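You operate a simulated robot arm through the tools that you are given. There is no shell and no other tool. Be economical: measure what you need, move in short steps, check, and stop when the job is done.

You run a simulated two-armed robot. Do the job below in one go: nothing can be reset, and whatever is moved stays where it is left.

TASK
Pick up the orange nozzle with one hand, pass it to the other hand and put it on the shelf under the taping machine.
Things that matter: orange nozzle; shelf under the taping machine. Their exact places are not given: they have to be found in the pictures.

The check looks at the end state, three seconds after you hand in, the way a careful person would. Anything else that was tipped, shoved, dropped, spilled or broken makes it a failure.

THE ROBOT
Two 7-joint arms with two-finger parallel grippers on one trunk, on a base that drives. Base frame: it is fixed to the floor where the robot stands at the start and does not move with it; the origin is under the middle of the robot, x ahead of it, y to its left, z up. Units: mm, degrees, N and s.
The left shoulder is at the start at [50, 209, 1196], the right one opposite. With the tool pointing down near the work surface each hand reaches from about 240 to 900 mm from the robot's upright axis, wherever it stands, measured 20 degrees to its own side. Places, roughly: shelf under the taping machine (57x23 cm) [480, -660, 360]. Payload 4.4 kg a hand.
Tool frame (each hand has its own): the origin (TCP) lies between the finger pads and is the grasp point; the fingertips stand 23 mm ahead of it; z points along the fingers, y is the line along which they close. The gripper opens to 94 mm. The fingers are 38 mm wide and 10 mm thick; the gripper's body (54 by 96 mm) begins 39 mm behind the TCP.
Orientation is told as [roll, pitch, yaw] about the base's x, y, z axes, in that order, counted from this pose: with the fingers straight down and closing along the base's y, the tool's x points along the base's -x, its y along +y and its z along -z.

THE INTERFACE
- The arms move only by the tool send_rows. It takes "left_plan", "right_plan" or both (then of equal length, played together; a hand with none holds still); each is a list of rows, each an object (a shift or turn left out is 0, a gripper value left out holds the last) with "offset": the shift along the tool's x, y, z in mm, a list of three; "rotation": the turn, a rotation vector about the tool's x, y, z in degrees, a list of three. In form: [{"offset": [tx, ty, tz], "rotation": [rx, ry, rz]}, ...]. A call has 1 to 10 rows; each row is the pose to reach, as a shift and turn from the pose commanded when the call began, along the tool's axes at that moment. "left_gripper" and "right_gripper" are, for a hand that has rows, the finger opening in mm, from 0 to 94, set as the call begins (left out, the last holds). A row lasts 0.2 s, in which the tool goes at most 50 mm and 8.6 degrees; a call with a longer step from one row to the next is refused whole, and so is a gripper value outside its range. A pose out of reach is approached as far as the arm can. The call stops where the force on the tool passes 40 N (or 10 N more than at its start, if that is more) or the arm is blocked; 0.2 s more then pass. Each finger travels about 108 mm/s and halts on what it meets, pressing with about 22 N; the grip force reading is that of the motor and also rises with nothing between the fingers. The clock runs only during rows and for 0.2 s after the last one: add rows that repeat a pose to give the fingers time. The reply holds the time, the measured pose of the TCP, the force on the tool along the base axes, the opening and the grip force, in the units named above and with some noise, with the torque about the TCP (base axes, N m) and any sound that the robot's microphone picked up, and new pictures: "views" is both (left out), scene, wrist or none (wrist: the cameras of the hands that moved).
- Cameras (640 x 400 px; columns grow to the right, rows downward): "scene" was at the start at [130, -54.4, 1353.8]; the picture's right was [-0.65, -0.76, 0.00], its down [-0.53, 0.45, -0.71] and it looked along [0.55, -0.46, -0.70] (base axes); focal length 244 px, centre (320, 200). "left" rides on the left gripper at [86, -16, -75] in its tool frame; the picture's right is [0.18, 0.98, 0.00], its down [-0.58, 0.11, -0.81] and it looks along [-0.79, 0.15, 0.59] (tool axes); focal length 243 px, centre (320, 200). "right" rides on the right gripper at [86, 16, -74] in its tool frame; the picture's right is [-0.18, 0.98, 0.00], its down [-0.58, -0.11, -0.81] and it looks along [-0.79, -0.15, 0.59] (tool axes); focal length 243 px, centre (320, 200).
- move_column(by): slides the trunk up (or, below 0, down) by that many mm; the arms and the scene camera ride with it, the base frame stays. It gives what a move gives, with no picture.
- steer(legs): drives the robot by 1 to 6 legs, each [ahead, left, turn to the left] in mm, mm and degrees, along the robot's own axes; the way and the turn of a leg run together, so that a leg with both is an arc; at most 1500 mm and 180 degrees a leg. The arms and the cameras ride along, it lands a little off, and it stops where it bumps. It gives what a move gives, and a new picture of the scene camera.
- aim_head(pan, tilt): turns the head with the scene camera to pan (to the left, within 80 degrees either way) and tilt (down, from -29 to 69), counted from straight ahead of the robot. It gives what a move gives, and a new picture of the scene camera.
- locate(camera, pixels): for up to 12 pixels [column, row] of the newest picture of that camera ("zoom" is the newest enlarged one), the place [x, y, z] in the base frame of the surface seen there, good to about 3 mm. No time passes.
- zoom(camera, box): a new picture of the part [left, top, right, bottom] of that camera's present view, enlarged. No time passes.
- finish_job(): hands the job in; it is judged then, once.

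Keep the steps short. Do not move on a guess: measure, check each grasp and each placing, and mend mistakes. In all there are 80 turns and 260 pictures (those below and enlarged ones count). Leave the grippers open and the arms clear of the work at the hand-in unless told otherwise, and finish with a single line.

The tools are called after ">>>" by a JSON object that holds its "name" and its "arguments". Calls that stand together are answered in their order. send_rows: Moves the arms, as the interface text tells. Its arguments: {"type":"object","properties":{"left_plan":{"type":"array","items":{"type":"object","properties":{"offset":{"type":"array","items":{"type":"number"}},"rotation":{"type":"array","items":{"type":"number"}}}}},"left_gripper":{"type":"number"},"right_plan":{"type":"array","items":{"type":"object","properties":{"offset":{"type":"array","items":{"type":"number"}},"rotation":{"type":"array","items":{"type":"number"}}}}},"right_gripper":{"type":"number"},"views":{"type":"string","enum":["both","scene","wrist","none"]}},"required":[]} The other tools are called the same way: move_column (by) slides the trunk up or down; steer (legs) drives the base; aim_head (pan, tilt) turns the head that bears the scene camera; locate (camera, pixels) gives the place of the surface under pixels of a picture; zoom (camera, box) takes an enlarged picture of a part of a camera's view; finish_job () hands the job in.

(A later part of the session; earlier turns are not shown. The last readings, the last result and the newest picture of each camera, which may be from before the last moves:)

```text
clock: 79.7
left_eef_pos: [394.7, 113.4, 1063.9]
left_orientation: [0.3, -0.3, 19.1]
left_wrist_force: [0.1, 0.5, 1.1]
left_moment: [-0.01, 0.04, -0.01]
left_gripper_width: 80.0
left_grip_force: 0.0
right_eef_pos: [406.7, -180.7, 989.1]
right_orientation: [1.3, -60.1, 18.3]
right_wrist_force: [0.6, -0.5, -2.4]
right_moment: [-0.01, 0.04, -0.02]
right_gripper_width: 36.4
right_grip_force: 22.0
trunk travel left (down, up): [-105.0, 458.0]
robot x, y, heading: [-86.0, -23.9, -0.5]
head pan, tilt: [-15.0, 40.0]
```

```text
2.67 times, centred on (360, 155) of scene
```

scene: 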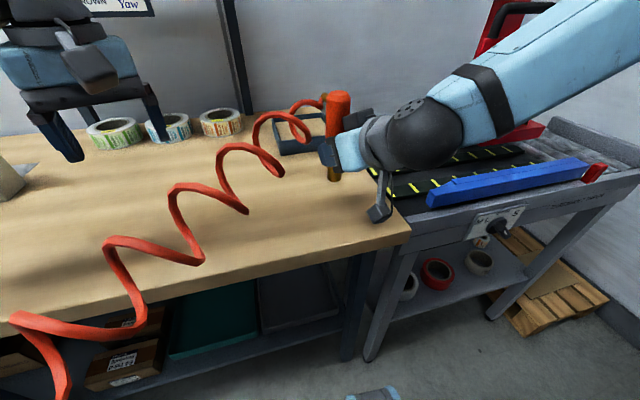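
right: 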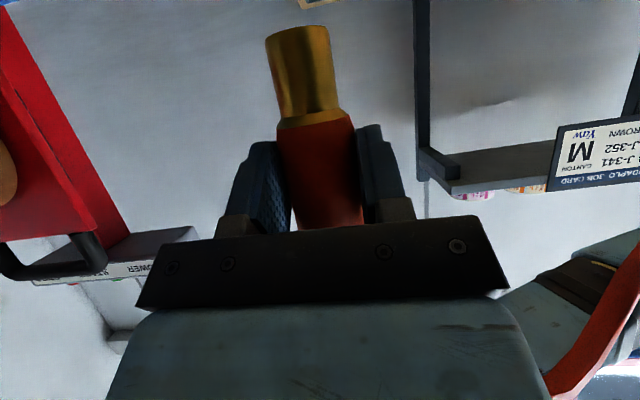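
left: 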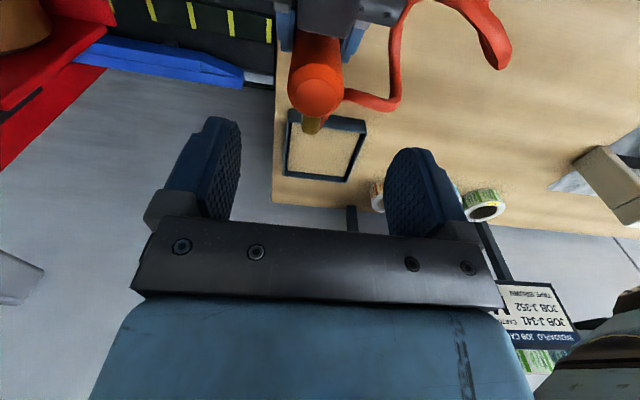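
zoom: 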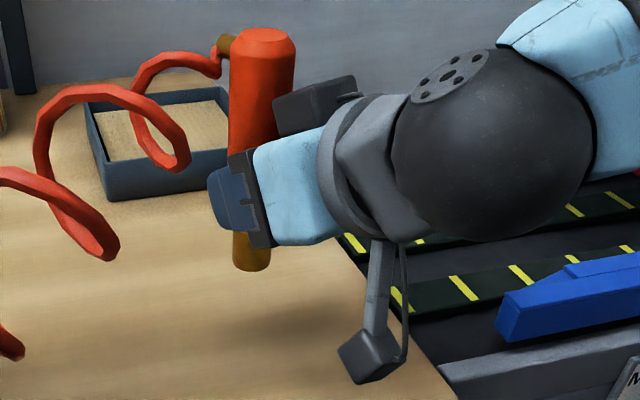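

The camera clears (bottom at z 952, outside the table edge). I'll lower the whole trunk by 65 mm to bring the nozzle just above the table.

>>> {"name": "move_column", "arguments": {"by": -68}}

>>> {"name": "send_rows", "arguments": {"right_plan": [{}]}}

```text
clock: 80.7
left_eef_pos: [394.4, 113.4, 996.6]
left_orientation: [0.3, -0.4, 19.2]
left_wrist_force: [-0.2, 0.3, 0.4]
left_moment: [0.01, 0.02, 0.01]
left_gripper_width: 80.0
left_grip_force: 0.0
right_eef_pos: [407.1, -179.9, 922.6]
right_orientation: [1.1, -60.2, 18.3]
right_wrist_force: [0.1, -0.2, -2.2]
right_moment: [-0.02, 0.05, 0.01]
right_gripper_width: 36.5
right_grip_force: 22.2
trunk travel left (down, up): [-37.0, 526.0]
robot x, y, heading: [-87.7, -21.6, -0.7]
head pan, tilt: [-15.0, 40.0]
```

```text
clock: 81.1
left_eef_pos: [394.2, 113.6, 996.7]
left_orientation: [0.2, -0.3, 19.1]
left_wrist_force: [0.2, -1.2, 0.1]
left_moment: [0.03, 0.0, -0.04]
left_gripper_width: 80.0
left_grip_force: 0.1
right_eef_pos: [406.6, -179.2, 921.3]
right_orientation: [1.2, -60.2, 18.4]
right_wrist_force: [-0.3, 0.5, -2.5]
right_moment: [-0.01, 0.05, -0.03]
right_gripper_width: 36.5
right_grip_force: 22.1
trunk travel left (down, up): [-37.0, 526.0]
robot x, y, heading: [-86.4, -28.0, -0.9]
head pan, tilt: [-15.0, 40.0]
```

scene: 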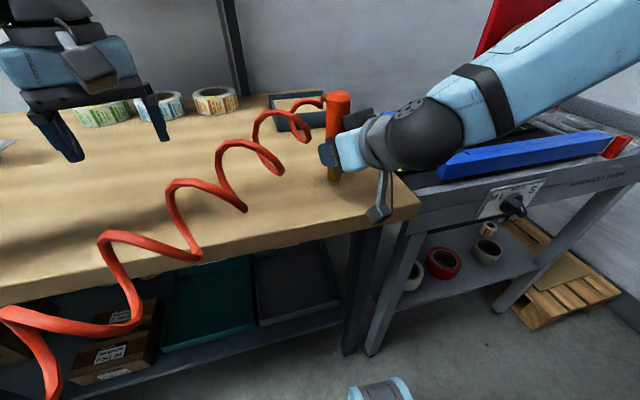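
right: 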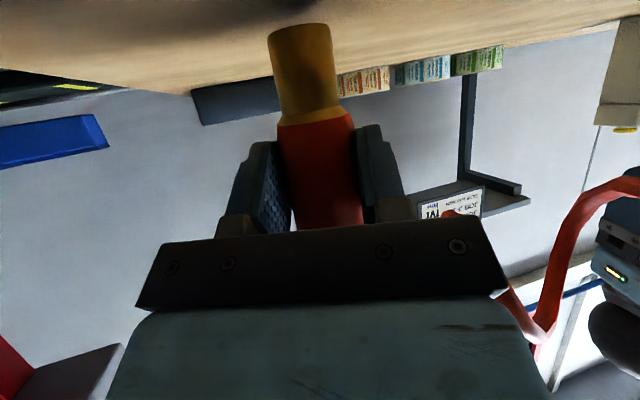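

The nozzle is about 9 mm above the table. I'll lower it gently in small steps.

>>> {"name": "send_rows", "arguments": {"right_plan": [{"offset": [1.7, 0, 1]}, {"offset": [3.5, 0, 2]}, {"offset": [5.2, 0, 3]}], "views": "none"}}

>>> {"name": "send_rows", "arguments": {"right_plan": [{"offset": [0.9, 0, 0.5]}, {"offset": [1.7, 0, 1]}, {}], "views": "wrist"}}

```text
clock: 81.9
left_eef_pos: [395.6, 114.6, 995.9]
left_orientation: [0.2, -0.4, 19.2]
left_wrist_force: [0.5, 0.2, -0.4]
left_moment: [-0.01, 0.01, -0.03]
left_gripper_width: 80.1
left_grip_force: 0.0
right_eef_pos: [407.7, -180.5, 914.7]
right_orientation: [1.1, -60.2, 18.3]
right_wrist_force: [0.1, 0.5, -2.0]
right_moment: [-0.02, 0.0, 0.0]
right_gripper_width: 36.6
right_grip_force: 22.1
trunk travel left (down, up): [-37.0, 526.0]
robot x, y, heading: [-91.0, -22.2, -0.4]
head pan, tilt: [-15.0, 40.0]
```

```text
clock: 82.7
left_eef_pos: [395.1, 113.0, 995.0]
left_orientation: [0.2, -0.3, 19.2]
left_wrist_force: [0.8, 0.2, -1.0]
left_moment: [-0.02, -0.02, 0.02]
left_gripper_width: 80.0
left_grip_force: 0.1
right_eef_pos: [407.9, -180.0, 915.9]
right_orientation: [1.2, -60.1, 18.2]
right_wrist_force: [-0.2, 0.2, -2.6]
right_moment: [0.02, 0.02, 0.01]
right_gripper_width: 36.6
right_grip_force: 22.5
trunk travel left (down, up): [-37.0, 526.0]
robot x, y, heading: [-89.2, -22.0, -0.8]
head pan, tilt: [-15.0, 40.0]
```

right: 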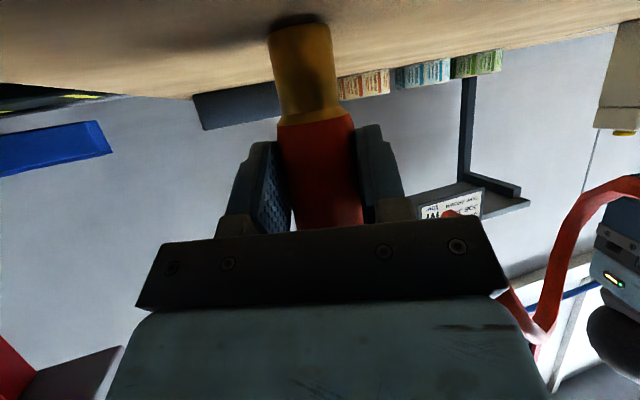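

Still no contact at z≈915. I'll continue in small steps and hold the last pose.

>>> {"name": "send_rows", "arguments": {"right_plan": [{"offset": [0.9, 0, 0.5]}, {"offset": [1.7, 0, 1]}, {"offset": [2.2, 0, 1.25]}, {"offset": [2.2, 0, 1.25]}], "views": "none"}}

>>> {"name": "send_rows", "arguments": {"right_plan": [{"offset": [0.9, 0, 0.5]}, {"offset": [1.7, 0, 1]}, {"offset": [1.7, 0, 1]}], "views": "wrist"}}

```text
clock: 83.7
left_eef_pos: [394.9, 112.3, 995.7]
left_orientation: [0.2, -0.3, 19.2]
left_wrist_force: [-0.4, 0.3, 0.0]
left_moment: [-0.01, -0.01, 0.02]
left_gripper_width: 79.9
left_grip_force: 0.0
right_eef_pos: [407.6, -181.3, 912.5]
right_orientation: [1.2, -60.2, 18.4]
right_wrist_force: [-0.6, -1.0, -1.6]
right_moment: [0.0, 0.0, 0.01]
right_gripper_width: 36.4
right_grip_force: 22.1
trunk travel left (down, up): [-37.0, 526.0]
robot x, y, heading: [-85.5, -18.8, -0.9]
head pan, tilt: [-15.0, 40.0]
```

```text
clock: 84.5
left_eef_pos: [394.5, 114.4, 996.1]
left_orientation: [0.2, -0.5, 19.3]
left_wrist_force: [-0.3, 0.0, 0.3]
left_moment: [-0.01, 0.01, 0.0]
left_gripper_width: 80.1
left_grip_force: 0.1
right_eef_pos: [407.3, -180.7, 912.0]
right_orientation: [1.0, -60.3, 18.4]
right_wrist_force: [-3.0, -1.5, 7.9]
right_moment: [-0.24, 0.09, -0.03]
right_gripper_width: 36.7
right_grip_force: 21.4
trunk travel left (down, up): [-37.0, 526.0]
robot x, y, heading: [-87.6, -25.9, -0.7]
head pan, tilt: [-15.0, 40.0]
```

right: 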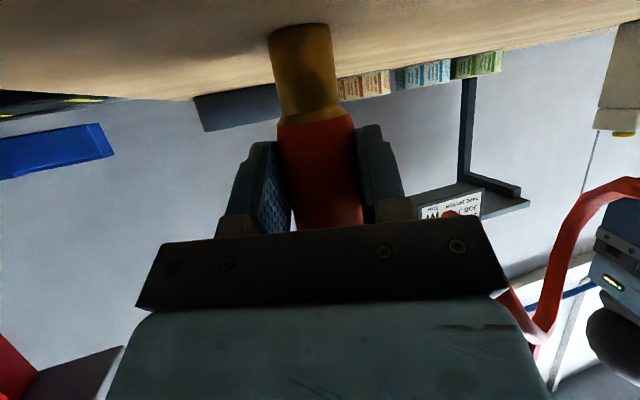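

Contact: force +8 N, so the nozzle stands on the table. I'll open the gripper and back straight out horizontally.

>>> {"name": "send_rows", "arguments": {"right_plan": [{}, {}, {}, {}, {"offset": [10, 0, -17.3]}, {"offset": [25, 0, -43.3]}, {"offset": [45, 0, -78]}, {"offset": [68, 0, -117]}], "right_gripper": 90}}

```text
clock: 86.3
left_eef_pos: [394.0, 113.3, 995.5]
left_orientation: [0.1, -0.4, 19.1]
left_wrist_force: [-0.5, -0.7, 0.1]
left_moment: [0.01, 0.02, 0.01]
left_gripper_width: 80.0
left_grip_force: 0.1
right_eef_pos: [373.6, -192.1, 917.7]
right_orientation: [1.1, -60.1, 18.3]
right_wrist_force: [0.5, 0.3, -0.2]
right_moment: [-0.02, 0.01, -0.03]
right_gripper_width: 90.1
right_grip_force: 0.1
right hand out of reach, approached as far as the arm can: row 6, 7, 8
trunk travel left (down, up): [-37.0, 526.0]
robot x, y, heading: [-88.0, -26.1, -0.8]
head pan, tilt: [-15.0, 40.0]
```

scene: 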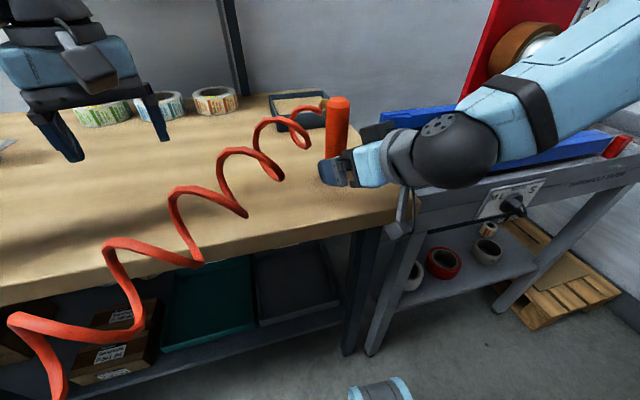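
right: 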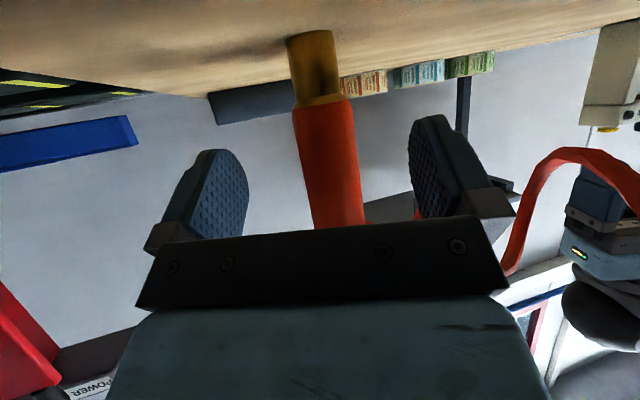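

The nozzle stands upright on its own. I'll back the base 100 mm to clear it fully.

>>> {"name": "steer", "arguments": {"legs": [[-100, 0, 0]]}}

>>> {"name": "locate", "arguments": {"camera": "scene", "pixels": [[338, 98], [338, 115], [338, 140], [334, 178]]}}

>>> {"name": "zoom", "arguments": {"camera": "scene", "box": [290, 60, 430, 180]}}

```text
clock: 87.5
left_eef_pos: [296.1, 113.2, 996.4]
left_orientation: [0.2, -0.4, 19.0]
left_wrist_force: [-0.1, 0.1, 0.2]
left_moment: [0.02, 0.02, 0.02]
left_gripper_width: 80.2
left_grip_force: 0.0
right_eef_pos: [272.6, -192.9, 917.8]
right_orientation: [1.1, -60.2, 18.2]
right_wrist_force: [-0.2, 0.7, 0.6]
right_moment: [0.0, -0.04, 0.03]
right_gripper_width: 90.0
right_grip_force: 0.0
trunk travel left (down, up): [-37.0, 526.0]
robot x, y, heading: [-189.2, -18.4, -0.8]
head pan, tilt: [-15.0, 40.0]
```

scene: 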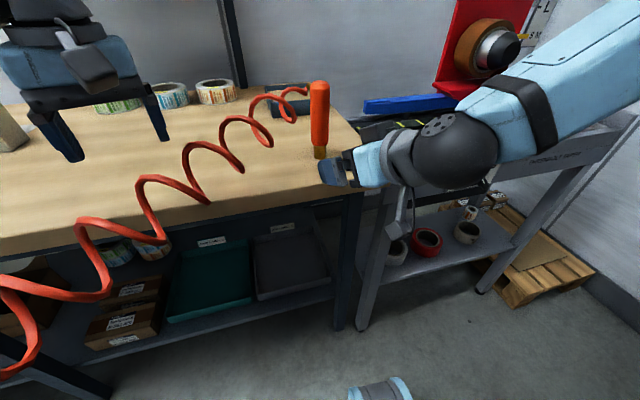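

```text
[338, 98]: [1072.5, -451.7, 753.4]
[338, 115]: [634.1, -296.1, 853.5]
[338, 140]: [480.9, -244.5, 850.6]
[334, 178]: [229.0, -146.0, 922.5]
```

```text
3.33 times, centred on (360, 120) of scene
```

zoom: 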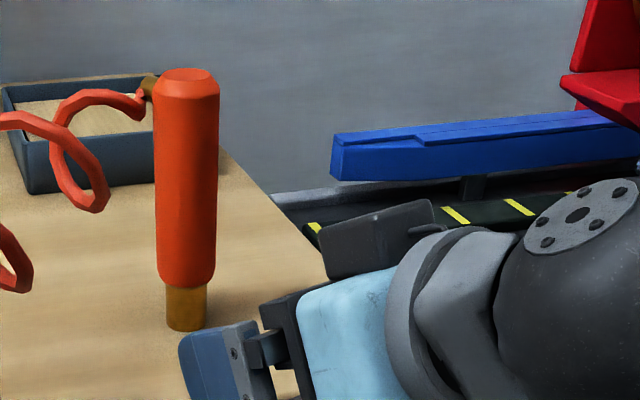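

The nozzle stands well at about (417,-177). I'll measure its axis and barb direction for the regrip.

>>> {"name": "locate", "arguments": {"camera": "zoom", "pixels": [[190, 76], [170, 76], [208, 76], [152, 82], [150, 90], [187, 150], [187, 250], [187, 320]]}}

```text
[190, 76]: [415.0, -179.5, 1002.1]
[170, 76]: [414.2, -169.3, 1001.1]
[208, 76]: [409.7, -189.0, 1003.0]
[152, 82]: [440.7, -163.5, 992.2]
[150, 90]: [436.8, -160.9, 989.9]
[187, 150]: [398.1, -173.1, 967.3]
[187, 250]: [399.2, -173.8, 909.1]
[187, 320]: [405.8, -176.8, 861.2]
```

The barb points at about +20°, straight ahead of the hand at this yaw, which is ideal. I'll raise the trunk 100 mm, then tilt the hand to pitch -35 and stage it behind and above the nozzle.

>>> {"name": "move_column", "arguments": {"by": 100}}

>>> {"name": "send_rows", "arguments": {"right_plan": [{"offset": [-19, -7.5, 11.5], "rotation": [0, 6.3, 0]}, {"offset": [-38, -15, 23], "rotation": [0, 12.6, 0]}, {"offset": [-57, -22.3, 34.6], "rotation": [0, 18.9, 0]}, {"offset": [-76, -29.8, 46.2], "rotation": [0, 25.2, 0]}]}}

```text
clock: 88.8
left_eef_pos: [295.9, 114.0, 1095.8]
left_orientation: [0.3, -0.3, 18.9]
left_wrist_force: [-0.7, -0.2, 0.1]
left_moment: [0.02, -0.01, 0.0]
left_gripper_width: 80.1
left_grip_force: 0.1
right_eef_pos: [274.7, -192.3, 1017.2]
right_orientation: [1.2, -60.0, 18.0]
right_wrist_force: [-0.1, -0.5, -0.2]
right_moment: [0.0, -0.01, -0.02]
right_gripper_width: 89.8
right_grip_force: 0.0
trunk travel left (down, up): [-137.0, 426.0]
robot x, y, heading: [-186.5, -22.5, -0.9]
head pan, tilt: [-15.0, 40.0]
```

```text
clock: 89.8
left_eef_pos: [298.1, 113.8, 1095.9]
left_orientation: [0.2, -0.3, 19.0]
left_wrist_force: [0.7, 0.0, -0.1]
left_moment: [0.04, 0.01, 0.02]
left_gripper_width: 80.1
left_grip_force: 0.0
right_eef_pos: [357.2, -197.8, 1059.9]
right_orientation: [0.7, -35.0, 18.7]
right_wrist_force: [0.4, 0.9, 1.0]
right_moment: [0.01, -0.01, -0.01]
right_gripper_width: 90.2
right_grip_force: 0.1
trunk travel left (down, up): [-137.0, 426.0]
robot x, y, heading: [-188.4, -22.7, -0.9]
head pan, tilt: [-15.0, 40.0]
```

scene: 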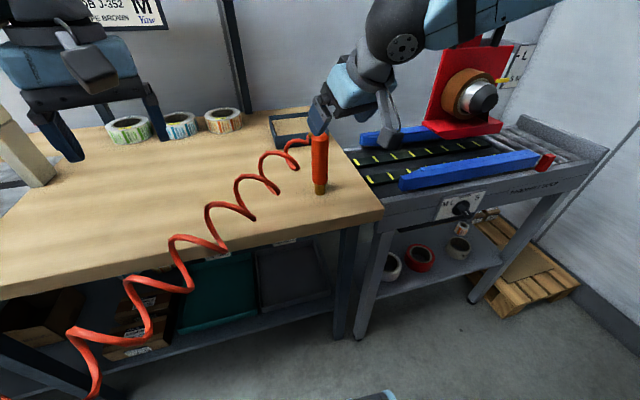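
right: 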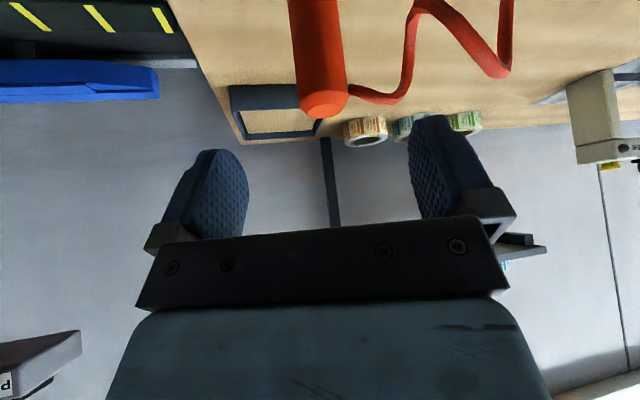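

The barb is on the far side and the nozzle is centred. I'll advance along the fingers to the top grip at z≈977.

>>> {"name": "send_rows", "arguments": {"right_plan": [{"offset": [0, 0, 25]}, {"offset": [-1, 0, 50]}, {"offset": [-2, 0, 70]}, {"offset": [-3, 0, 88]}, {"offset": [-3.3, 0, 103]}]}}

```text
clock: 91.0
left_eef_pos: [296.6, 113.7, 1095.0]
left_orientation: [0.2, -0.3, 19.0]
left_wrist_force: [0.4, 0.2, 0.5]
left_moment: [0.01, 0.02, 0.0]
left_gripper_width: 80.1
left_grip_force: 0.0
right_eef_pos: [416.7, -174.5, 979.5]
right_orientation: [0.7, -34.8, 18.7]
right_wrist_force: [-0.1, 0.2, -0.3]
right_moment: [0.01, 0.02, 0.0]
right_gripper_width: 90.0
right_grip_force: 0.0
trunk travel left (down, up): [-137.0, 426.0]
robot x, y, heading: [-187.6, -19.0, -0.9]
head pan, tilt: [-15.0, 40.0]
```

scene: 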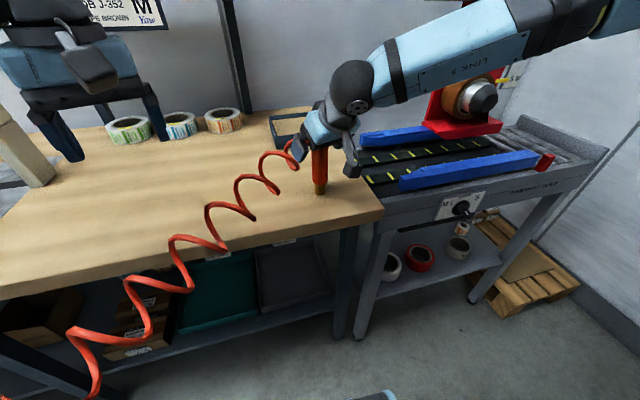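
right: 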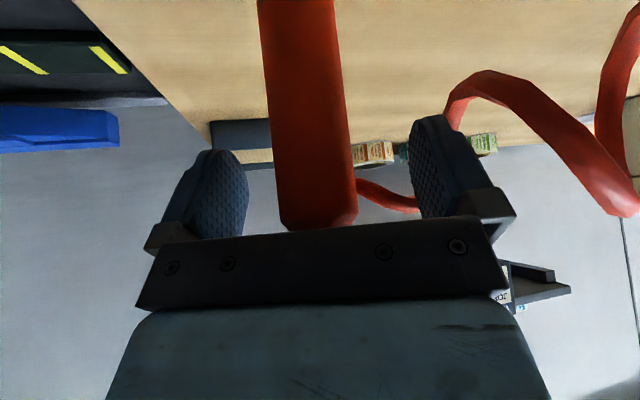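

Centred and with no contact. I'll close the gripper.

>>> {"name": "send_rows", "arguments": {"right_plan": [{}, {}, {}, {}, {}, {}], "right_gripper": 0, "views": "wrist"}}

```text
clock: 92.4
left_eef_pos: [296.9, 111.1, 1095.0]
left_orientation: [0.2, -0.4, 19.1]
left_wrist_force: [-0.4, 0.7, -0.1]
left_moment: [-0.04, 0.02, 0.01]
left_gripper_width: 80.3
left_grip_force: 0.0
right_eef_pos: [414.0, -174.5, 980.3]
right_orientation: [0.6, -35.1, 18.7]
right_wrist_force: [1.4, -3.4, 2.6]
right_moment: [-0.31, -0.14, -0.05]
right_gripper_width: 37.0
right_grip_force: 21.6
trunk travel left (down, up): [-137.0, 426.0]
robot x, y, heading: [-183.0, -24.1, -0.5]
head pan, tilt: [-15.0, 40.0]
```

right: 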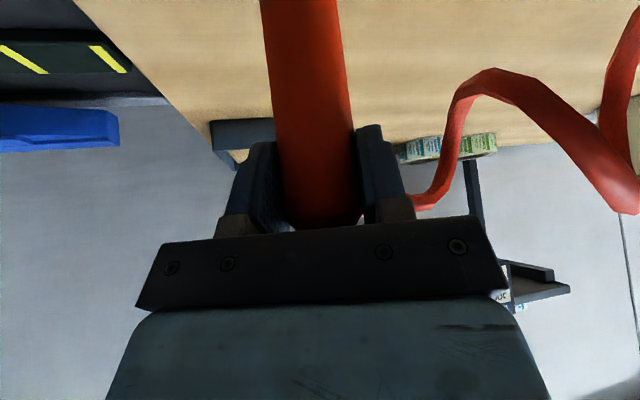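

Gripped near the top (37.0 mm, 22 N). I'll lift straight up with the trunk, then back off and turn toward the shelf.

>>> {"name": "move_column", "arguments": {"by": 100}}

>>> {"name": "steer", "arguments": {"legs": [[-110, 0, 0], [0, 0, -24.5], [202, -142, 0]]}}

```text
clock: 93.7
left_eef_pos: [296.1, 112.9, 1196.7]
left_orientation: [0.2, -0.3, 19.0]
left_wrist_force: [0.8, 0.1, -0.1]
left_moment: [0.01, 0.01, 0.02]
left_gripper_width: 79.8
left_grip_force: 0.0
right_eef_pos: [416.2, -173.9, 1078.6]
right_orientation: [0.8, -34.9, 18.6]
right_wrist_force: [-0.2, 0.9, -2.2]
right_moment: [0.0, -0.01, -0.01]
right_gripper_width: 36.7
right_grip_force: 21.7
trunk travel left (down, up): [-237.0, 326.0]
robot x, y, heading: [-182.7, -24.1, -1.0]
head pan, tilt: [-15.0, 40.0]
```

```text
clock: 97.7
left_eef_pos: [321.9, -314.1, 1195.1]
left_orientation: [0.2, -0.3, -5.6]
left_wrist_force: [0.7, -0.5, 0.8]
left_moment: [-0.02, 0.02, -0.01]
left_gripper_width: 79.9
left_grip_force: 0.0
right_eef_pos: [309.4, -624.8, 1080.0]
right_orientation: [0.7, -34.9, -6.0]
right_wrist_force: [0.3, -0.4, -1.4]
right_moment: [-0.01, 0.01, 0.04]
right_gripper_width: 36.6
right_grip_force: 22.0
trunk travel left (down, up): [-237.0, 326.0]
robot x, y, heading: [-172.6, -235.9, -25.5]
head pan, tilt: [-15.0, 40.0]
```

scene: 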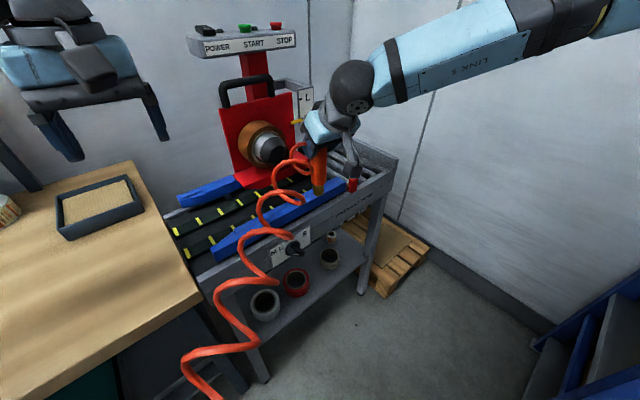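

I'll back off 130 mm from the machine so the nozzle can be lowered in the open. The left hand goes up and back, out of the way.

>>> {"name": "steer", "arguments": {"legs": [[-118, -55, 0]]}}

>>> {"name": "send_rows", "arguments": {"left_plan": [{"offset": [20, 20, -35]}, {"offset": [40, 40, -70]}, {"offset": [60, 60, -105]}, {"offset": [80, 80, -140]}], "views": "none"}}

>>> {"name": "move_column", "arguments": {"by": -235}}

```text
clock: 99.0
left_eef_pos: [190.0, -307.8, 1196.3]
left_orientation: [0.2, -0.3, -5.4]
left_wrist_force: [-0.6, 0.1, -1.1]
left_moment: [-0.02, 0.03, 0.02]
left_gripper_width: 80.0
left_grip_force: 0.0
right_eef_pos: [179.9, -619.9, 1079.6]
right_orientation: [0.7, -35.0, -5.7]
right_wrist_force: [0.4, -0.9, -1.9]
right_moment: [0.03, -0.01, 0.0]
right_gripper_width: 36.3
right_grip_force: 21.9
trunk travel left (down, up): [-237.0, 326.0]
robot x, y, heading: [-305.7, -236.9, -25.2]
head pan, tilt: [-15.0, 40.0]
```

scene: 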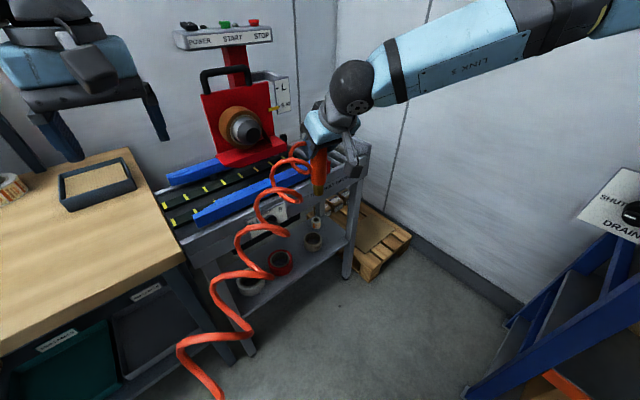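

```text
clock: 100.0
left_eef_pos: [116.4, -222.8, 1336.9]
left_orientation: [0.2, -0.4, -5.5]
left_wrist_force: [-0.6, -0.3, 0.8]
left_moment: [-0.01, -0.02, 0.0]
left_gripper_width: 79.8
left_grip_force: 0.1
right_eef_pos: [179.0, -619.0, 1079.9]
right_orientation: [0.7, -35.1, -5.7]
right_wrist_force: [0.2, -0.2, -2.1]
right_moment: [0.02, -0.01, -0.02]
right_gripper_width: 36.2
right_grip_force: 22.1
trunk travel left (down, up): [-237.0, 326.0]
robot x, y, heading: [-301.9, -234.2, -25.2]
head pan, tilt: [-15.0, 40.0]
```

```text
clock: 102.4
left_eef_pos: [119.5, -223.7, 1101.0]
left_orientation: [0.1, -0.3, -5.4]
left_wrist_force: [0.1, 0.4, -0.1]
left_moment: [0.02, -0.03, 0.03]
left_gripper_width: 80.3
left_grip_force: 0.1
right_eef_pos: [180.5, -619.6, 844.4]
right_orientation: [0.7, -34.8, -5.6]
right_wrist_force: [0.2, -0.4, -2.1]
right_moment: [-0.01, -0.04, 0.0]
right_gripper_width: 36.7
right_grip_force: 22.0
trunk travel left (down, up): [-2.0, 561.0]
robot x, y, heading: [-307.1, -234.7, -25.0]
head pan, tilt: [-15.0, 40.0]
```

Now I lower the right hand, turning it so the hand lines up with the forearm (45° inward of the robot's heading, world yaw 20).

>>> {"name": "send_rows", "arguments": {"right_plan": [{"offset": [22.3, -12.4, 22.9], "rotation": [-1.6, 0, -2.3]}, {"offset": [44.7, -24.7, 45.8], "rotation": [-3.2, 0, -4.7]}, {"offset": [67, -37, 68.7], "rotation": [-4.9, 0, -7]}, {"offset": [89.3, -49.4, 91.6], "rotation": [-6.5, 0, -9.3]}, {"offset": [111.7, -61.8, 114.6], "rotation": [-8.1, 0, -11.7]}, {"offset": [134, -74, 137.5], "rotation": [-9.7, 0, -14]}, {"offset": [156.3, -86.5, 160.4], "rotation": [-11.4, 0, -16.3]}, {"offset": [178.7, -98.8, 183.3], "rotation": [-13, 0, -18.7]}, {"offset": [201, -111.2, 206.2], "rotation": [-14.6, 0, -21]}], "views": "scene"}}

```text
clock: 104.4
left_eef_pos: [118.0, -224.2, 1101.4]
left_orientation: [0.4, -0.2, -5.5]
left_wrist_force: [-0.2, 0.3, 0.0]
left_moment: [0.01, -0.02, 0.01]
left_gripper_width: 80.0
left_grip_force: 0.0
right_eef_pos: [110.8, -741.4, 586.2]
right_orientation: [0.7, -35.1, 19.9]
right_wrist_force: [0.1, 0.3, -2.0]
right_moment: [0.01, 0.02, 0.03]
right_gripper_width: 36.4
right_grip_force: 21.7
right hand out of reach, approached as far as the arm can: row 8, 9
trunk travel left (down, up): [-2.0, 561.0]
robot x, y, heading: [-308.2, -232.5, -25.4]
head pan, tilt: [-15.0, 40.0]
```

scene: 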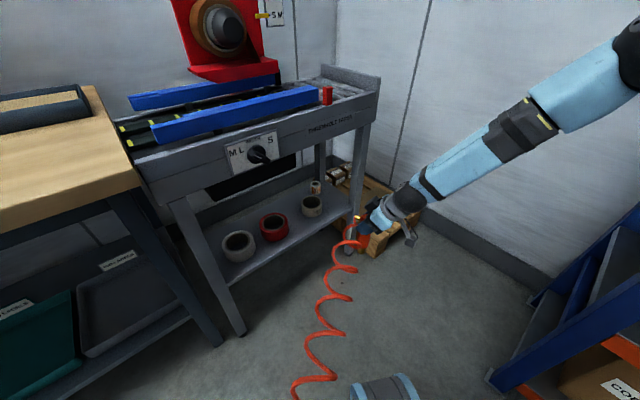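

The limit is now z 586. I'll measure the forearm line again.

>>> {"name": "locate", "arguments": {"camera": "scene", "pixels": [[635, 40], [585, 90], [545, 115], [500, 145], [460, 172], [420, 195], [385, 213], [352, 225], [350, 245]]}}

>>> {"name": "aim_head", "arguments": {"pan": -50, "tilt": 25}}

```text
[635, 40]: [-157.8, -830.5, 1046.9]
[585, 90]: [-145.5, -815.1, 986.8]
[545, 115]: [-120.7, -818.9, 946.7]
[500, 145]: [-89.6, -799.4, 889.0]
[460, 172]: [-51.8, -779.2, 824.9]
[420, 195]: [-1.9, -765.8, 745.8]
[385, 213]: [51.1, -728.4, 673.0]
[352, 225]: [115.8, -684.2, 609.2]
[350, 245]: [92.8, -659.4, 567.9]
```

```text
clock: 105.4
left_eef_pos: [119.1, -223.0, 1100.7]
left_orientation: [0.3, -0.4, -5.4]
left_wrist_force: [-0.9, -0.4, -0.7]
left_moment: [0.01, 0.02, 0.0]
left_gripper_width: 79.9
left_grip_force: 0.0
right_eef_pos: [111.4, -739.3, 587.5]
right_orientation: [0.6, -35.2, 19.8]
right_wrist_force: [-0.4, 0.2, -1.3]
right_moment: [0.01, -0.05, 0.01]
right_gripper_width: 36.4
right_grip_force: 21.8
trunk travel left (down, up): [-2.0, 561.0]
robot x, y, heading: [-304.8, -233.7, -25.1]
head pan, tilt: [-50.0, 25.0]
```

scene: 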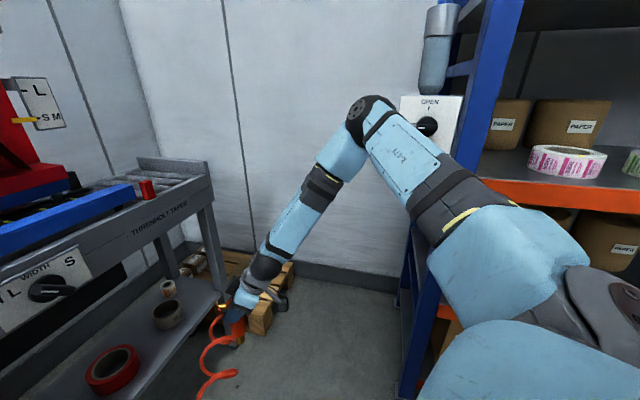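

The elbow sits high because the arm is folded. My geometry says extending the hand to about (265,-670) lets the elbow drop, so I'll move out first, then down to z≈517, still in front of the shelf.

>>> {"name": "send_rows", "arguments": {"right_plan": [{"offset": [-34, 3, 24]}, {"offset": [-69, 6, 48.5]}, {"offset": [-103, 9.5, 73]}, {"offset": [-137.5, 12.7, 97]}, {"offset": [-124, 12.7, 116]}, {"offset": [-110, 12.7, 135]}, {"offset": [-97.2, 12.7, 154.2]}], "views": "none"}}

>>> {"name": "aim_head", "arguments": {"pan": -30, "tilt": 35}}

```text
clock: 107.0
left_eef_pos: [120.2, -223.8, 1100.3]
left_orientation: [0.1, -0.3, -5.4]
left_wrist_force: [-0.4, -0.2, 0.1]
left_moment: [0.04, 0.0, 0.0]
left_gripper_width: 80.0
left_grip_force: 0.0
right_eef_pos: [168.0, -710.5, 629.4]
right_orientation: [0.6, -35.1, 19.9]
right_wrist_force: [0.0, -0.5, -2.2]
right_moment: [-0.01, 0.02, 0.02]
right_gripper_width: 36.2
right_grip_force: 21.9
right hand out of reach, approached as far as the arm can: row 1, 2, 3, 4, 5, 6, 7
trunk travel left (down, up): [-2.0, 561.0]
robot x, y, heading: [-307.3, -235.4, -25.2]
head pan, tilt: [-50.0, 25.0]
```

```text
clock: 107.9
left_eef_pos: [118.9, -223.9, 1100.3]
left_orientation: [0.1, -0.2, -5.4]
left_wrist_force: [0.3, 0.0, -0.1]
left_moment: [0.0, 0.03, 0.0]
left_gripper_width: 80.0
left_grip_force: 0.0
right_eef_pos: [167.2, -709.4, 628.6]
right_orientation: [0.6, -35.2, 19.9]
right_wrist_force: [0.3, -0.1, -1.8]
right_moment: [0.02, 0.01, -0.01]
right_gripper_width: 36.3
right_grip_force: 22.0
trunk travel left (down, up): [-2.0, 561.0]
robot x, y, heading: [-305.7, -236.8, -25.2]
head pan, tilt: [-30.0, 35.0]
```

scene: 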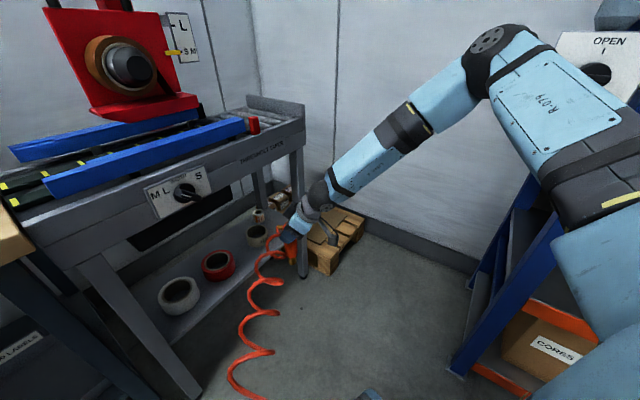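

The arm is still bound by the hand pitch. I'll test a steeper hand (pitch -18) in the same area, going to (230,-690,500).

>>> {"name": "send_rows", "arguments": {"right_plan": [{"offset": [0, 0, 0], "rotation": [0, 6, 0]}, {"offset": [0, 0, 0], "rotation": [0, 12, 0]}, {"offset": [0, 0, 10], "rotation": [0, 17, 0]}, {"offset": [4, -1, 40], "rotation": [0, 17, 0]}, {"offset": [8, -2, 70], "rotation": [0, 17, 0]}, {"offset": [13, -3, 95], "rotation": [0, 17, 0]}, {"offset": [17, -3, 120], "rotation": [0, 17, 0]}, {"offset": [20.6, -3.5, 143.2], "rotation": [0, 17, 0]}], "views": "scene"}}

>>> {"name": "locate", "arguments": {"camera": "scene", "pixels": [[225, 167], [240, 160], [260, 150], [296, 125], [270, 142], [200, 225], [250, 190]]}}

```text
clock: 109.7
left_eef_pos: [118.5, -223.0, 1101.2]
left_orientation: [0.2, -0.3, -5.4]
left_wrist_force: [0.5, -0.6, 0.1]
left_moment: [0.03, 0.01, 0.0]
left_gripper_width: 80.0
left_grip_force: 0.0
right_eef_pos: [135.3, -731.1, 613.0]
right_orientation: [0.4, -18.1, 20.1]
right_wrist_force: [-0.4, 0.0, -3.7]
right_moment: [0.03, -0.01, 0.01]
right_gripper_width: 36.3
right_grip_force: 21.9
right hand out of reach, approached as far as the arm can: row 1, 2, 3, 4, 5, 6, 7, 8
trunk travel left (down, up): [-2.0, 561.0]
robot x, y, heading: [-306.7, -237.9, -25.2]
head pan, tilt: [-30.0, 35.0]
```

scene: 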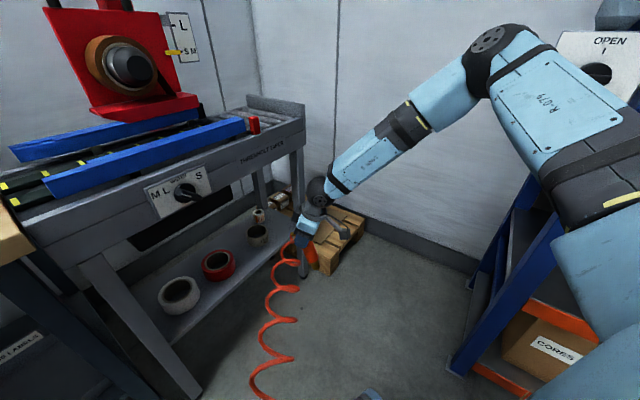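

```text
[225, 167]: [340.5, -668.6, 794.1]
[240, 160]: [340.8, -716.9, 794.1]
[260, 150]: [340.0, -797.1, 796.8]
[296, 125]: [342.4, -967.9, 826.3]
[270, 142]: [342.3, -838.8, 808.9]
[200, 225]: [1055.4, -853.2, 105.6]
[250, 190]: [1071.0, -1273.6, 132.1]
```

The floor of about z 600 stays regardless of pitch, so an elbow or yaw posture limit must be the cause. I'll raise a little, turn the hand straight down at a yaw slightly outward, then test descending.

>>> {"name": "send_rows", "arguments": {"right_plan": [{"offset": [-6, 0, -18], "rotation": [1.1, 1.8, 7.2]}, {"offset": [-12, 0, -37], "rotation": [2.3, 3.6, 14.3]}, {"offset": [-18.5, 0, -57], "rotation": [3.4, 5.3, 21.5]}, {"offset": [-18.5, 0, -57], "rotation": [4.5, 7.1, 28.7]}, {"offset": [-18.5, 0, -57], "rotation": [5.7, 8.9, 35.8]}, {"offset": [-18.5, 0, -57], "rotation": [6.8, 10.7, 43]}, {"offset": [-18.5, 0, -57], "rotation": [7.9, 12.4, 50.2]}, {"offset": [-18.5, 0, -57], "rotation": [9.1, 14.2, 57.3]}, {"offset": [-18.5, 0, -57], "rotation": [10.2, 16, 64.5]}], "views": "none"}}

>>> {"name": "send_rows", "arguments": {"right_plan": [{"offset": [0, 0, 30]}, {"offset": [0, 0, 60]}, {"offset": [0, 0, 90]}, {"offset": [0, 0, 120]}, {"offset": [0, 0, 150]}], "views": "scene"}}

```text
clock: 111.7
left_eef_pos: [118.6, -223.1, 1101.7]
left_orientation: [0.2, -0.3, -5.4]
left_wrist_force: [-0.2, 0.2, 1.2]
left_moment: [-0.02, 0.02, 0.0]
left_gripper_width: 79.8
left_grip_force: 0.1
right_eef_pos: [135.0, -730.5, 671.2]
right_orientation: [0.3, 0.5, -44.8]
right_wrist_force: [-0.4, 0.1, -2.4]
right_moment: [-0.08, -0.04, 0.03]
right_gripper_width: 36.5
right_grip_force: 22.1
trunk travel left (down, up): [-2.0, 561.0]
robot x, y, heading: [-303.3, -236.1, -25.1]
head pan, tilt: [-30.0, 35.0]
```

```text
clock: 112.9
left_eef_pos: [119.0, -223.2, 1098.9]
left_orientation: [0.2, -0.3, -5.4]
left_wrist_force: [-0.5, 0.4, -0.5]
left_moment: [-0.01, 0.0, -0.01]
left_gripper_width: 80.0
left_grip_force: 0.0
right_eef_pos: [81.3, -748.9, 597.1]
right_orientation: [0.3, 0.4, -44.7]
right_wrist_force: [0.1, 1.1, -2.2]
right_moment: [-0.07, -0.03, 0.04]
right_gripper_width: 36.4
right_grip_force: 22.0
right hand out of reach, approached as far as the arm can: row 1, 2, 3, 4, 5
trunk travel left (down, up): [-2.0, 561.0]
robot x, y, heading: [-305.8, -232.5, -25.2]
head pan, tilt: [-30.0, 35.0]
```

scene: 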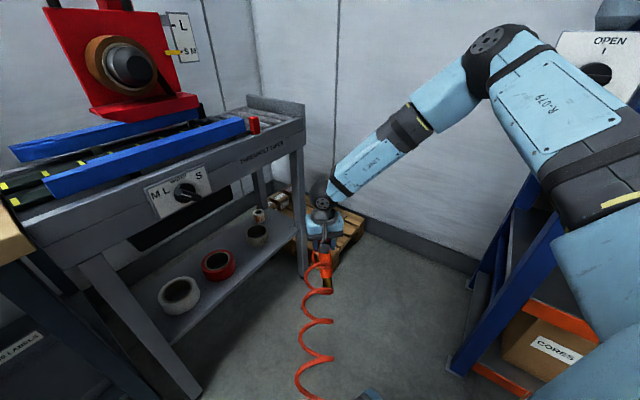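

The elbow stays fixed and high while only the forearm swings. I'll try forcing the elbow down: raise, extend the arm nearly straight, and then descend.

>>> {"name": "send_rows", "arguments": {"right_plan": [{"offset": [0, 0, -35]}, {"offset": [0, 0, -70]}, {"offset": [0, 0, -103]}, {"offset": [-33, 18, -103]}, {"offset": [-66, 36, -103]}, {"offset": [-98, 53, -103]}, {"offset": [-131, 71, -103]}, {"offset": [-163.8, 88.9, -103]}], "views": "none"}}

>>> {"name": "send_rows", "arguments": {"right_plan": [{"offset": [0, 0, 30]}, {"offset": [0, 0, 60]}, {"offset": [0, 0, 90]}, {"offset": [0, 0, 120]}, {"offset": [0, 0, 150]}, {"offset": [0, 0, 180]}], "views": "scene"}}

```text
clock: 114.7
left_eef_pos: [119.0, -223.3, 1100.5]
left_orientation: [0.2, -0.3, -5.3]
left_wrist_force: [0.7, -0.4, 0.3]
left_moment: [-0.01, 0.02, -0.01]
left_gripper_width: 79.9
left_grip_force: 0.0
right_eef_pos: [190.9, -806.9, 725.1]
right_orientation: [0.4, 0.3, -44.9]
right_wrist_force: [-0.6, -0.3, -2.9]
right_moment: [-0.05, -0.05, 0.01]
right_gripper_width: 36.1
right_grip_force: 22.1
right hand out of reach, approached as far as the arm can: row 6, 7, 8
trunk travel left (down, up): [-2.0, 561.0]
robot x, y, heading: [-304.7, -231.5, -25.1]
head pan, tilt: [-30.0, 35.0]
```

```text
clock: 116.1
left_eef_pos: [119.2, -223.1, 1100.1]
left_orientation: [0.3, -0.3, -5.4]
left_wrist_force: [-0.3, -0.5, 0.7]
left_moment: [-0.02, 0.02, -0.01]
left_gripper_width: 80.1
left_grip_force: 0.0
right_eef_pos: [120.1, -816.1, 618.5]
right_orientation: [0.5, 0.3, -44.7]
right_wrist_force: [-0.1, 0.0, -2.3]
right_moment: [-0.05, -0.02, 0.0]
right_gripper_width: 36.3
right_grip_force: 22.0
right hand out of reach, approached as far as the arm can: row 1, 2, 3, 4, 5, 6
trunk travel left (down, up): [-2.0, 561.0]
robot x, y, heading: [-307.4, -229.3, -25.2]
head pan, tilt: [-30.0, 35.0]
```

scene: 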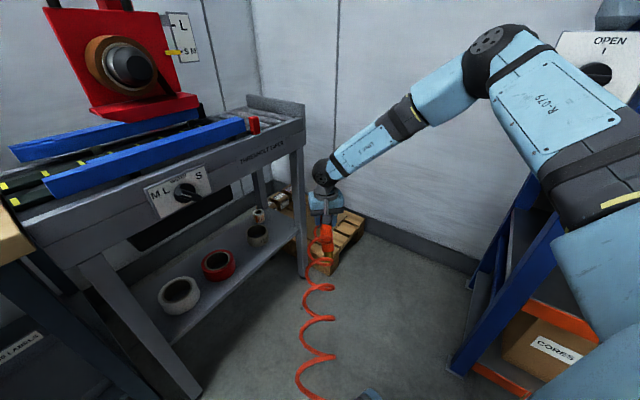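

I'll measure the arm again in this posture.

>>> {"name": "locate", "arguments": {"camera": "scene", "pixels": [[490, 42], [478, 75], [440, 95], [400, 120], [360, 150], [328, 172], [325, 205], [325, 235], [560, 100], [600, 40]]}}

>>> {"name": "aim_head", "arguments": {"pan": -62, "tilt": 20}}

```text
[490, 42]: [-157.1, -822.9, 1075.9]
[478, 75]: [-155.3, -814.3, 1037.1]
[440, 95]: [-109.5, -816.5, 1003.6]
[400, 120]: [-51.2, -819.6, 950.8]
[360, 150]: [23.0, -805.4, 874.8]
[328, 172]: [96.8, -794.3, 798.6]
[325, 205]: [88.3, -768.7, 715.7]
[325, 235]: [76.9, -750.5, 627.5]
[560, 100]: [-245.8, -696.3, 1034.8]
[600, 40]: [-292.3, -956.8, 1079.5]
```

```text
clock: 117.0
left_eef_pos: [118.0, -223.4, 1101.1]
left_orientation: [0.3, -0.3, -5.4]
left_wrist_force: [-1.6, -0.9, 0.5]
left_moment: [-0.01, -0.01, 0.0]
left_gripper_width: 80.2
left_grip_force: 0.1
right_eef_pos: [120.7, -816.5, 619.1]
right_orientation: [0.4, 0.3, -44.7]
right_wrist_force: [0.6, -0.8, -2.4]
right_moment: [-0.02, -0.04, 0.01]
right_gripper_width: 36.4
right_grip_force: 22.0
trunk travel left (down, up): [-2.0, 561.0]
robot x, y, heading: [-304.2, -237.4, -25.2]
head pan, tilt: [-62.0, 20.0]
```

scene: 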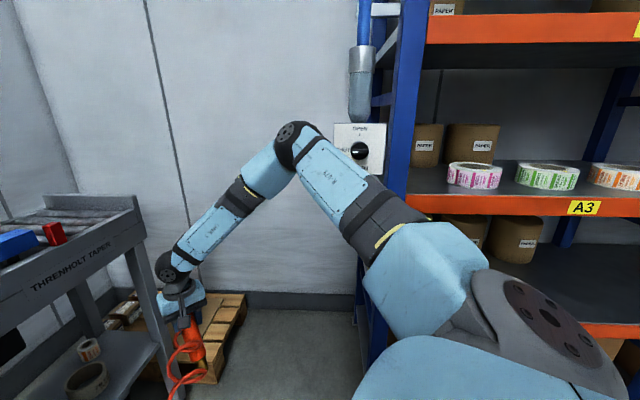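

Key insight: the stated 900 mm reach with the tool down means the elbow can drop when the arm is extended from its normal posture, so the arm is now caught in a bad posture. I'll go back to a home-like pose (high, hand straight down), move the base a bit away, extend fully at height, and then lower.

>>> {"name": "send_rows", "arguments": {"right_plan": [{"offset": [5, 0, -34], "rotation": [0, 0, -2]}, {"offset": [15, -4, -68], "rotation": [0, 0, -4]}, {"offset": [32, -10, -100], "rotation": [0, 0, -6]}, {"offset": [50, -17, -130], "rotation": [0, 0, -8]}, {"offset": [70, -25, -160], "rotation": [0, 0, -10]}, {"offset": [90, -33, -188], "rotation": [0, 0, -12]}, {"offset": [110, -41, -215], "rotation": [0, 0, -14]}, {"offset": [130, -49, -240], "rotation": [0, 0, -16]}, {"offset": [150, -57, -262], "rotation": [0, 0, -18]}, {"offset": [170, -64, -281], "rotation": [0, 0, -20]}], "views": "none"}}

>>> {"name": "steer", "arguments": {"legs": [[-98, 20, 0]]}}

>>> {"name": "send_rows", "arguments": {"right_plan": [{"offset": [-35, 5, 0]}, {"offset": [-70, 10, 0]}, {"offset": [-105, 15, 10]}, {"offset": [-140, 20, 25]}, {"offset": [-175, 25, 40]}, {"offset": [-210, 30, 60]}, {"offset": [-245, 35, 80]}, {"offset": [-280, 40, 100]}, {"offset": [-315, 45, 120]}, {"offset": [-350, 50, 140]}], "views": "none"}}

>>> {"name": "send_rows", "arguments": {"right_plan": [{"offset": [0, 0, 35]}, {"offset": [0, 0, 70]}, {"offset": [0, 0, 105]}, {"offset": [0, 0, 140]}, {"offset": [0, 0, 170]}, {"offset": [0, 0, 200]}], "views": "scene"}}

```text
clock: 119.2
left_eef_pos: [118.3, -223.5, 1100.3]
left_orientation: [0.2, -0.2, -5.4]
left_wrist_force: [0.0, -0.6, 0.1]
left_moment: [0.01, -0.02, 0.0]
left_gripper_width: 80.1
left_grip_force: 0.1
right_eef_pos: [-42.8, -744.3, 900.4]
right_orientation: [0.5, 0.1, -24.6]
right_wrist_force: [-0.2, 0.0, -2.1]
right_moment: [0.0, -0.05, 0.0]
right_gripper_width: 36.6
right_grip_force: 22.1
trunk travel left (down, up): [-2.0, 561.0]
robot x, y, heading: [-303.9, -236.7, -25.2]
head pan, tilt: [-62.0, 20.0]
```

```text
clock: 120.4
left_eef_pos: [39.7, -163.8, 1100.9]
left_orientation: [0.2, -0.3, -5.4]
left_wrist_force: [0.6, 0.5, -0.4]
left_moment: [0.01, -0.02, 0.0]
left_gripper_width: 79.7
left_grip_force: 0.0
right_eef_pos: [-120.0, -684.4, 900.8]
right_orientation: [0.5, 0.2, -24.8]
right_wrist_force: [-0.2, 0.3, -1.6]
right_moment: [-0.01, -0.09, -0.01]
right_gripper_width: 36.4
right_grip_force: 21.8
trunk travel left (down, up): [-2.0, 561.0]
robot x, y, heading: [-379.1, -174.7, -25.3]
head pan, tilt: [-62.0, 20.0]
```

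scene: 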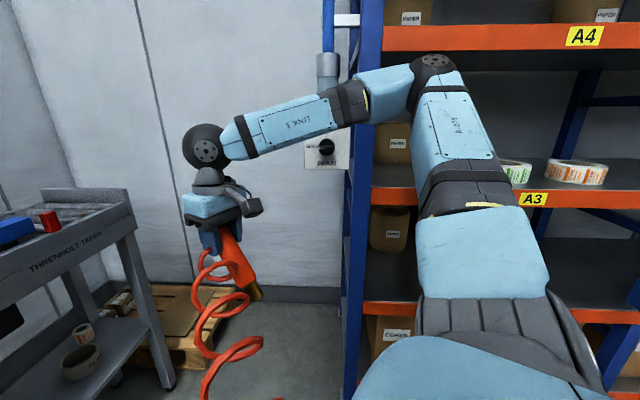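

```text
clock: 122.6
left_eef_pos: [39.1, -162.3, 1101.3]
left_orientation: [0.2, -0.3, -5.3]
left_wrist_force: [-0.5, 0.4, -0.1]
left_moment: [0.01, -0.02, -0.02]
left_gripper_width: 80.3
left_grip_force: 0.0
right_eef_pos: [137.2, -780.7, 789.7]
right_orientation: [0.5, 0.0, -24.6]
right_wrist_force: [-0.1, -0.3, -1.8]
right_moment: [-0.01, -0.08, -0.01]
right_gripper_width: 36.4
right_grip_force: 21.8
right hand out of reach, approached as far as the arm can: row 8, 9, 10
trunk travel left (down, up): [-2.0, 561.0]
robot x, y, heading: [-387.9, -177.2, -25.1]
head pan, tilt: [-62.0, 20.0]
```

```text
clock: 124.0
left_eef_pos: [41.1, -164.8, 1101.6]
left_orientation: [0.2, -0.3, -5.4]
left_wrist_force: [0.3, -0.6, 0.1]
left_moment: [0.01, -0.04, 0.0]
left_gripper_width: 79.8
left_grip_force: 0.0
right_eef_pos: [66.3, -784.2, 643.3]
right_orientation: [0.5, 0.1, -24.8]
right_wrist_force: [-0.4, -0.2, -1.7]
right_moment: [-0.02, -0.12, 0.02]
right_gripper_width: 36.5
right_grip_force: 22.1
right hand out of reach, approached as far as the arm can: row 1, 2, 3, 4, 5, 6
trunk travel left (down, up): [-2.0, 561.0]
robot x, y, heading: [-384.5, -175.9, -25.4]
head pan, tilt: [-62.0, 20.0]
```

scene: 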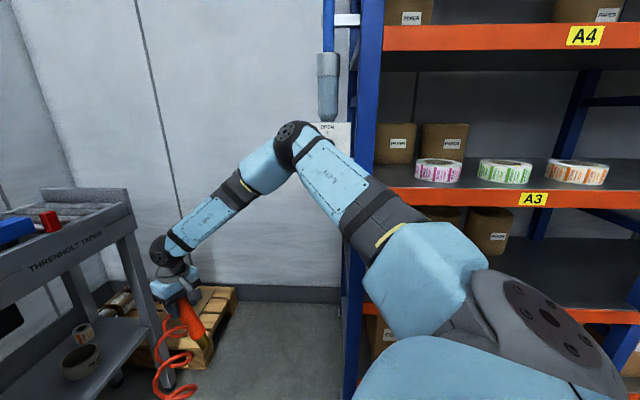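

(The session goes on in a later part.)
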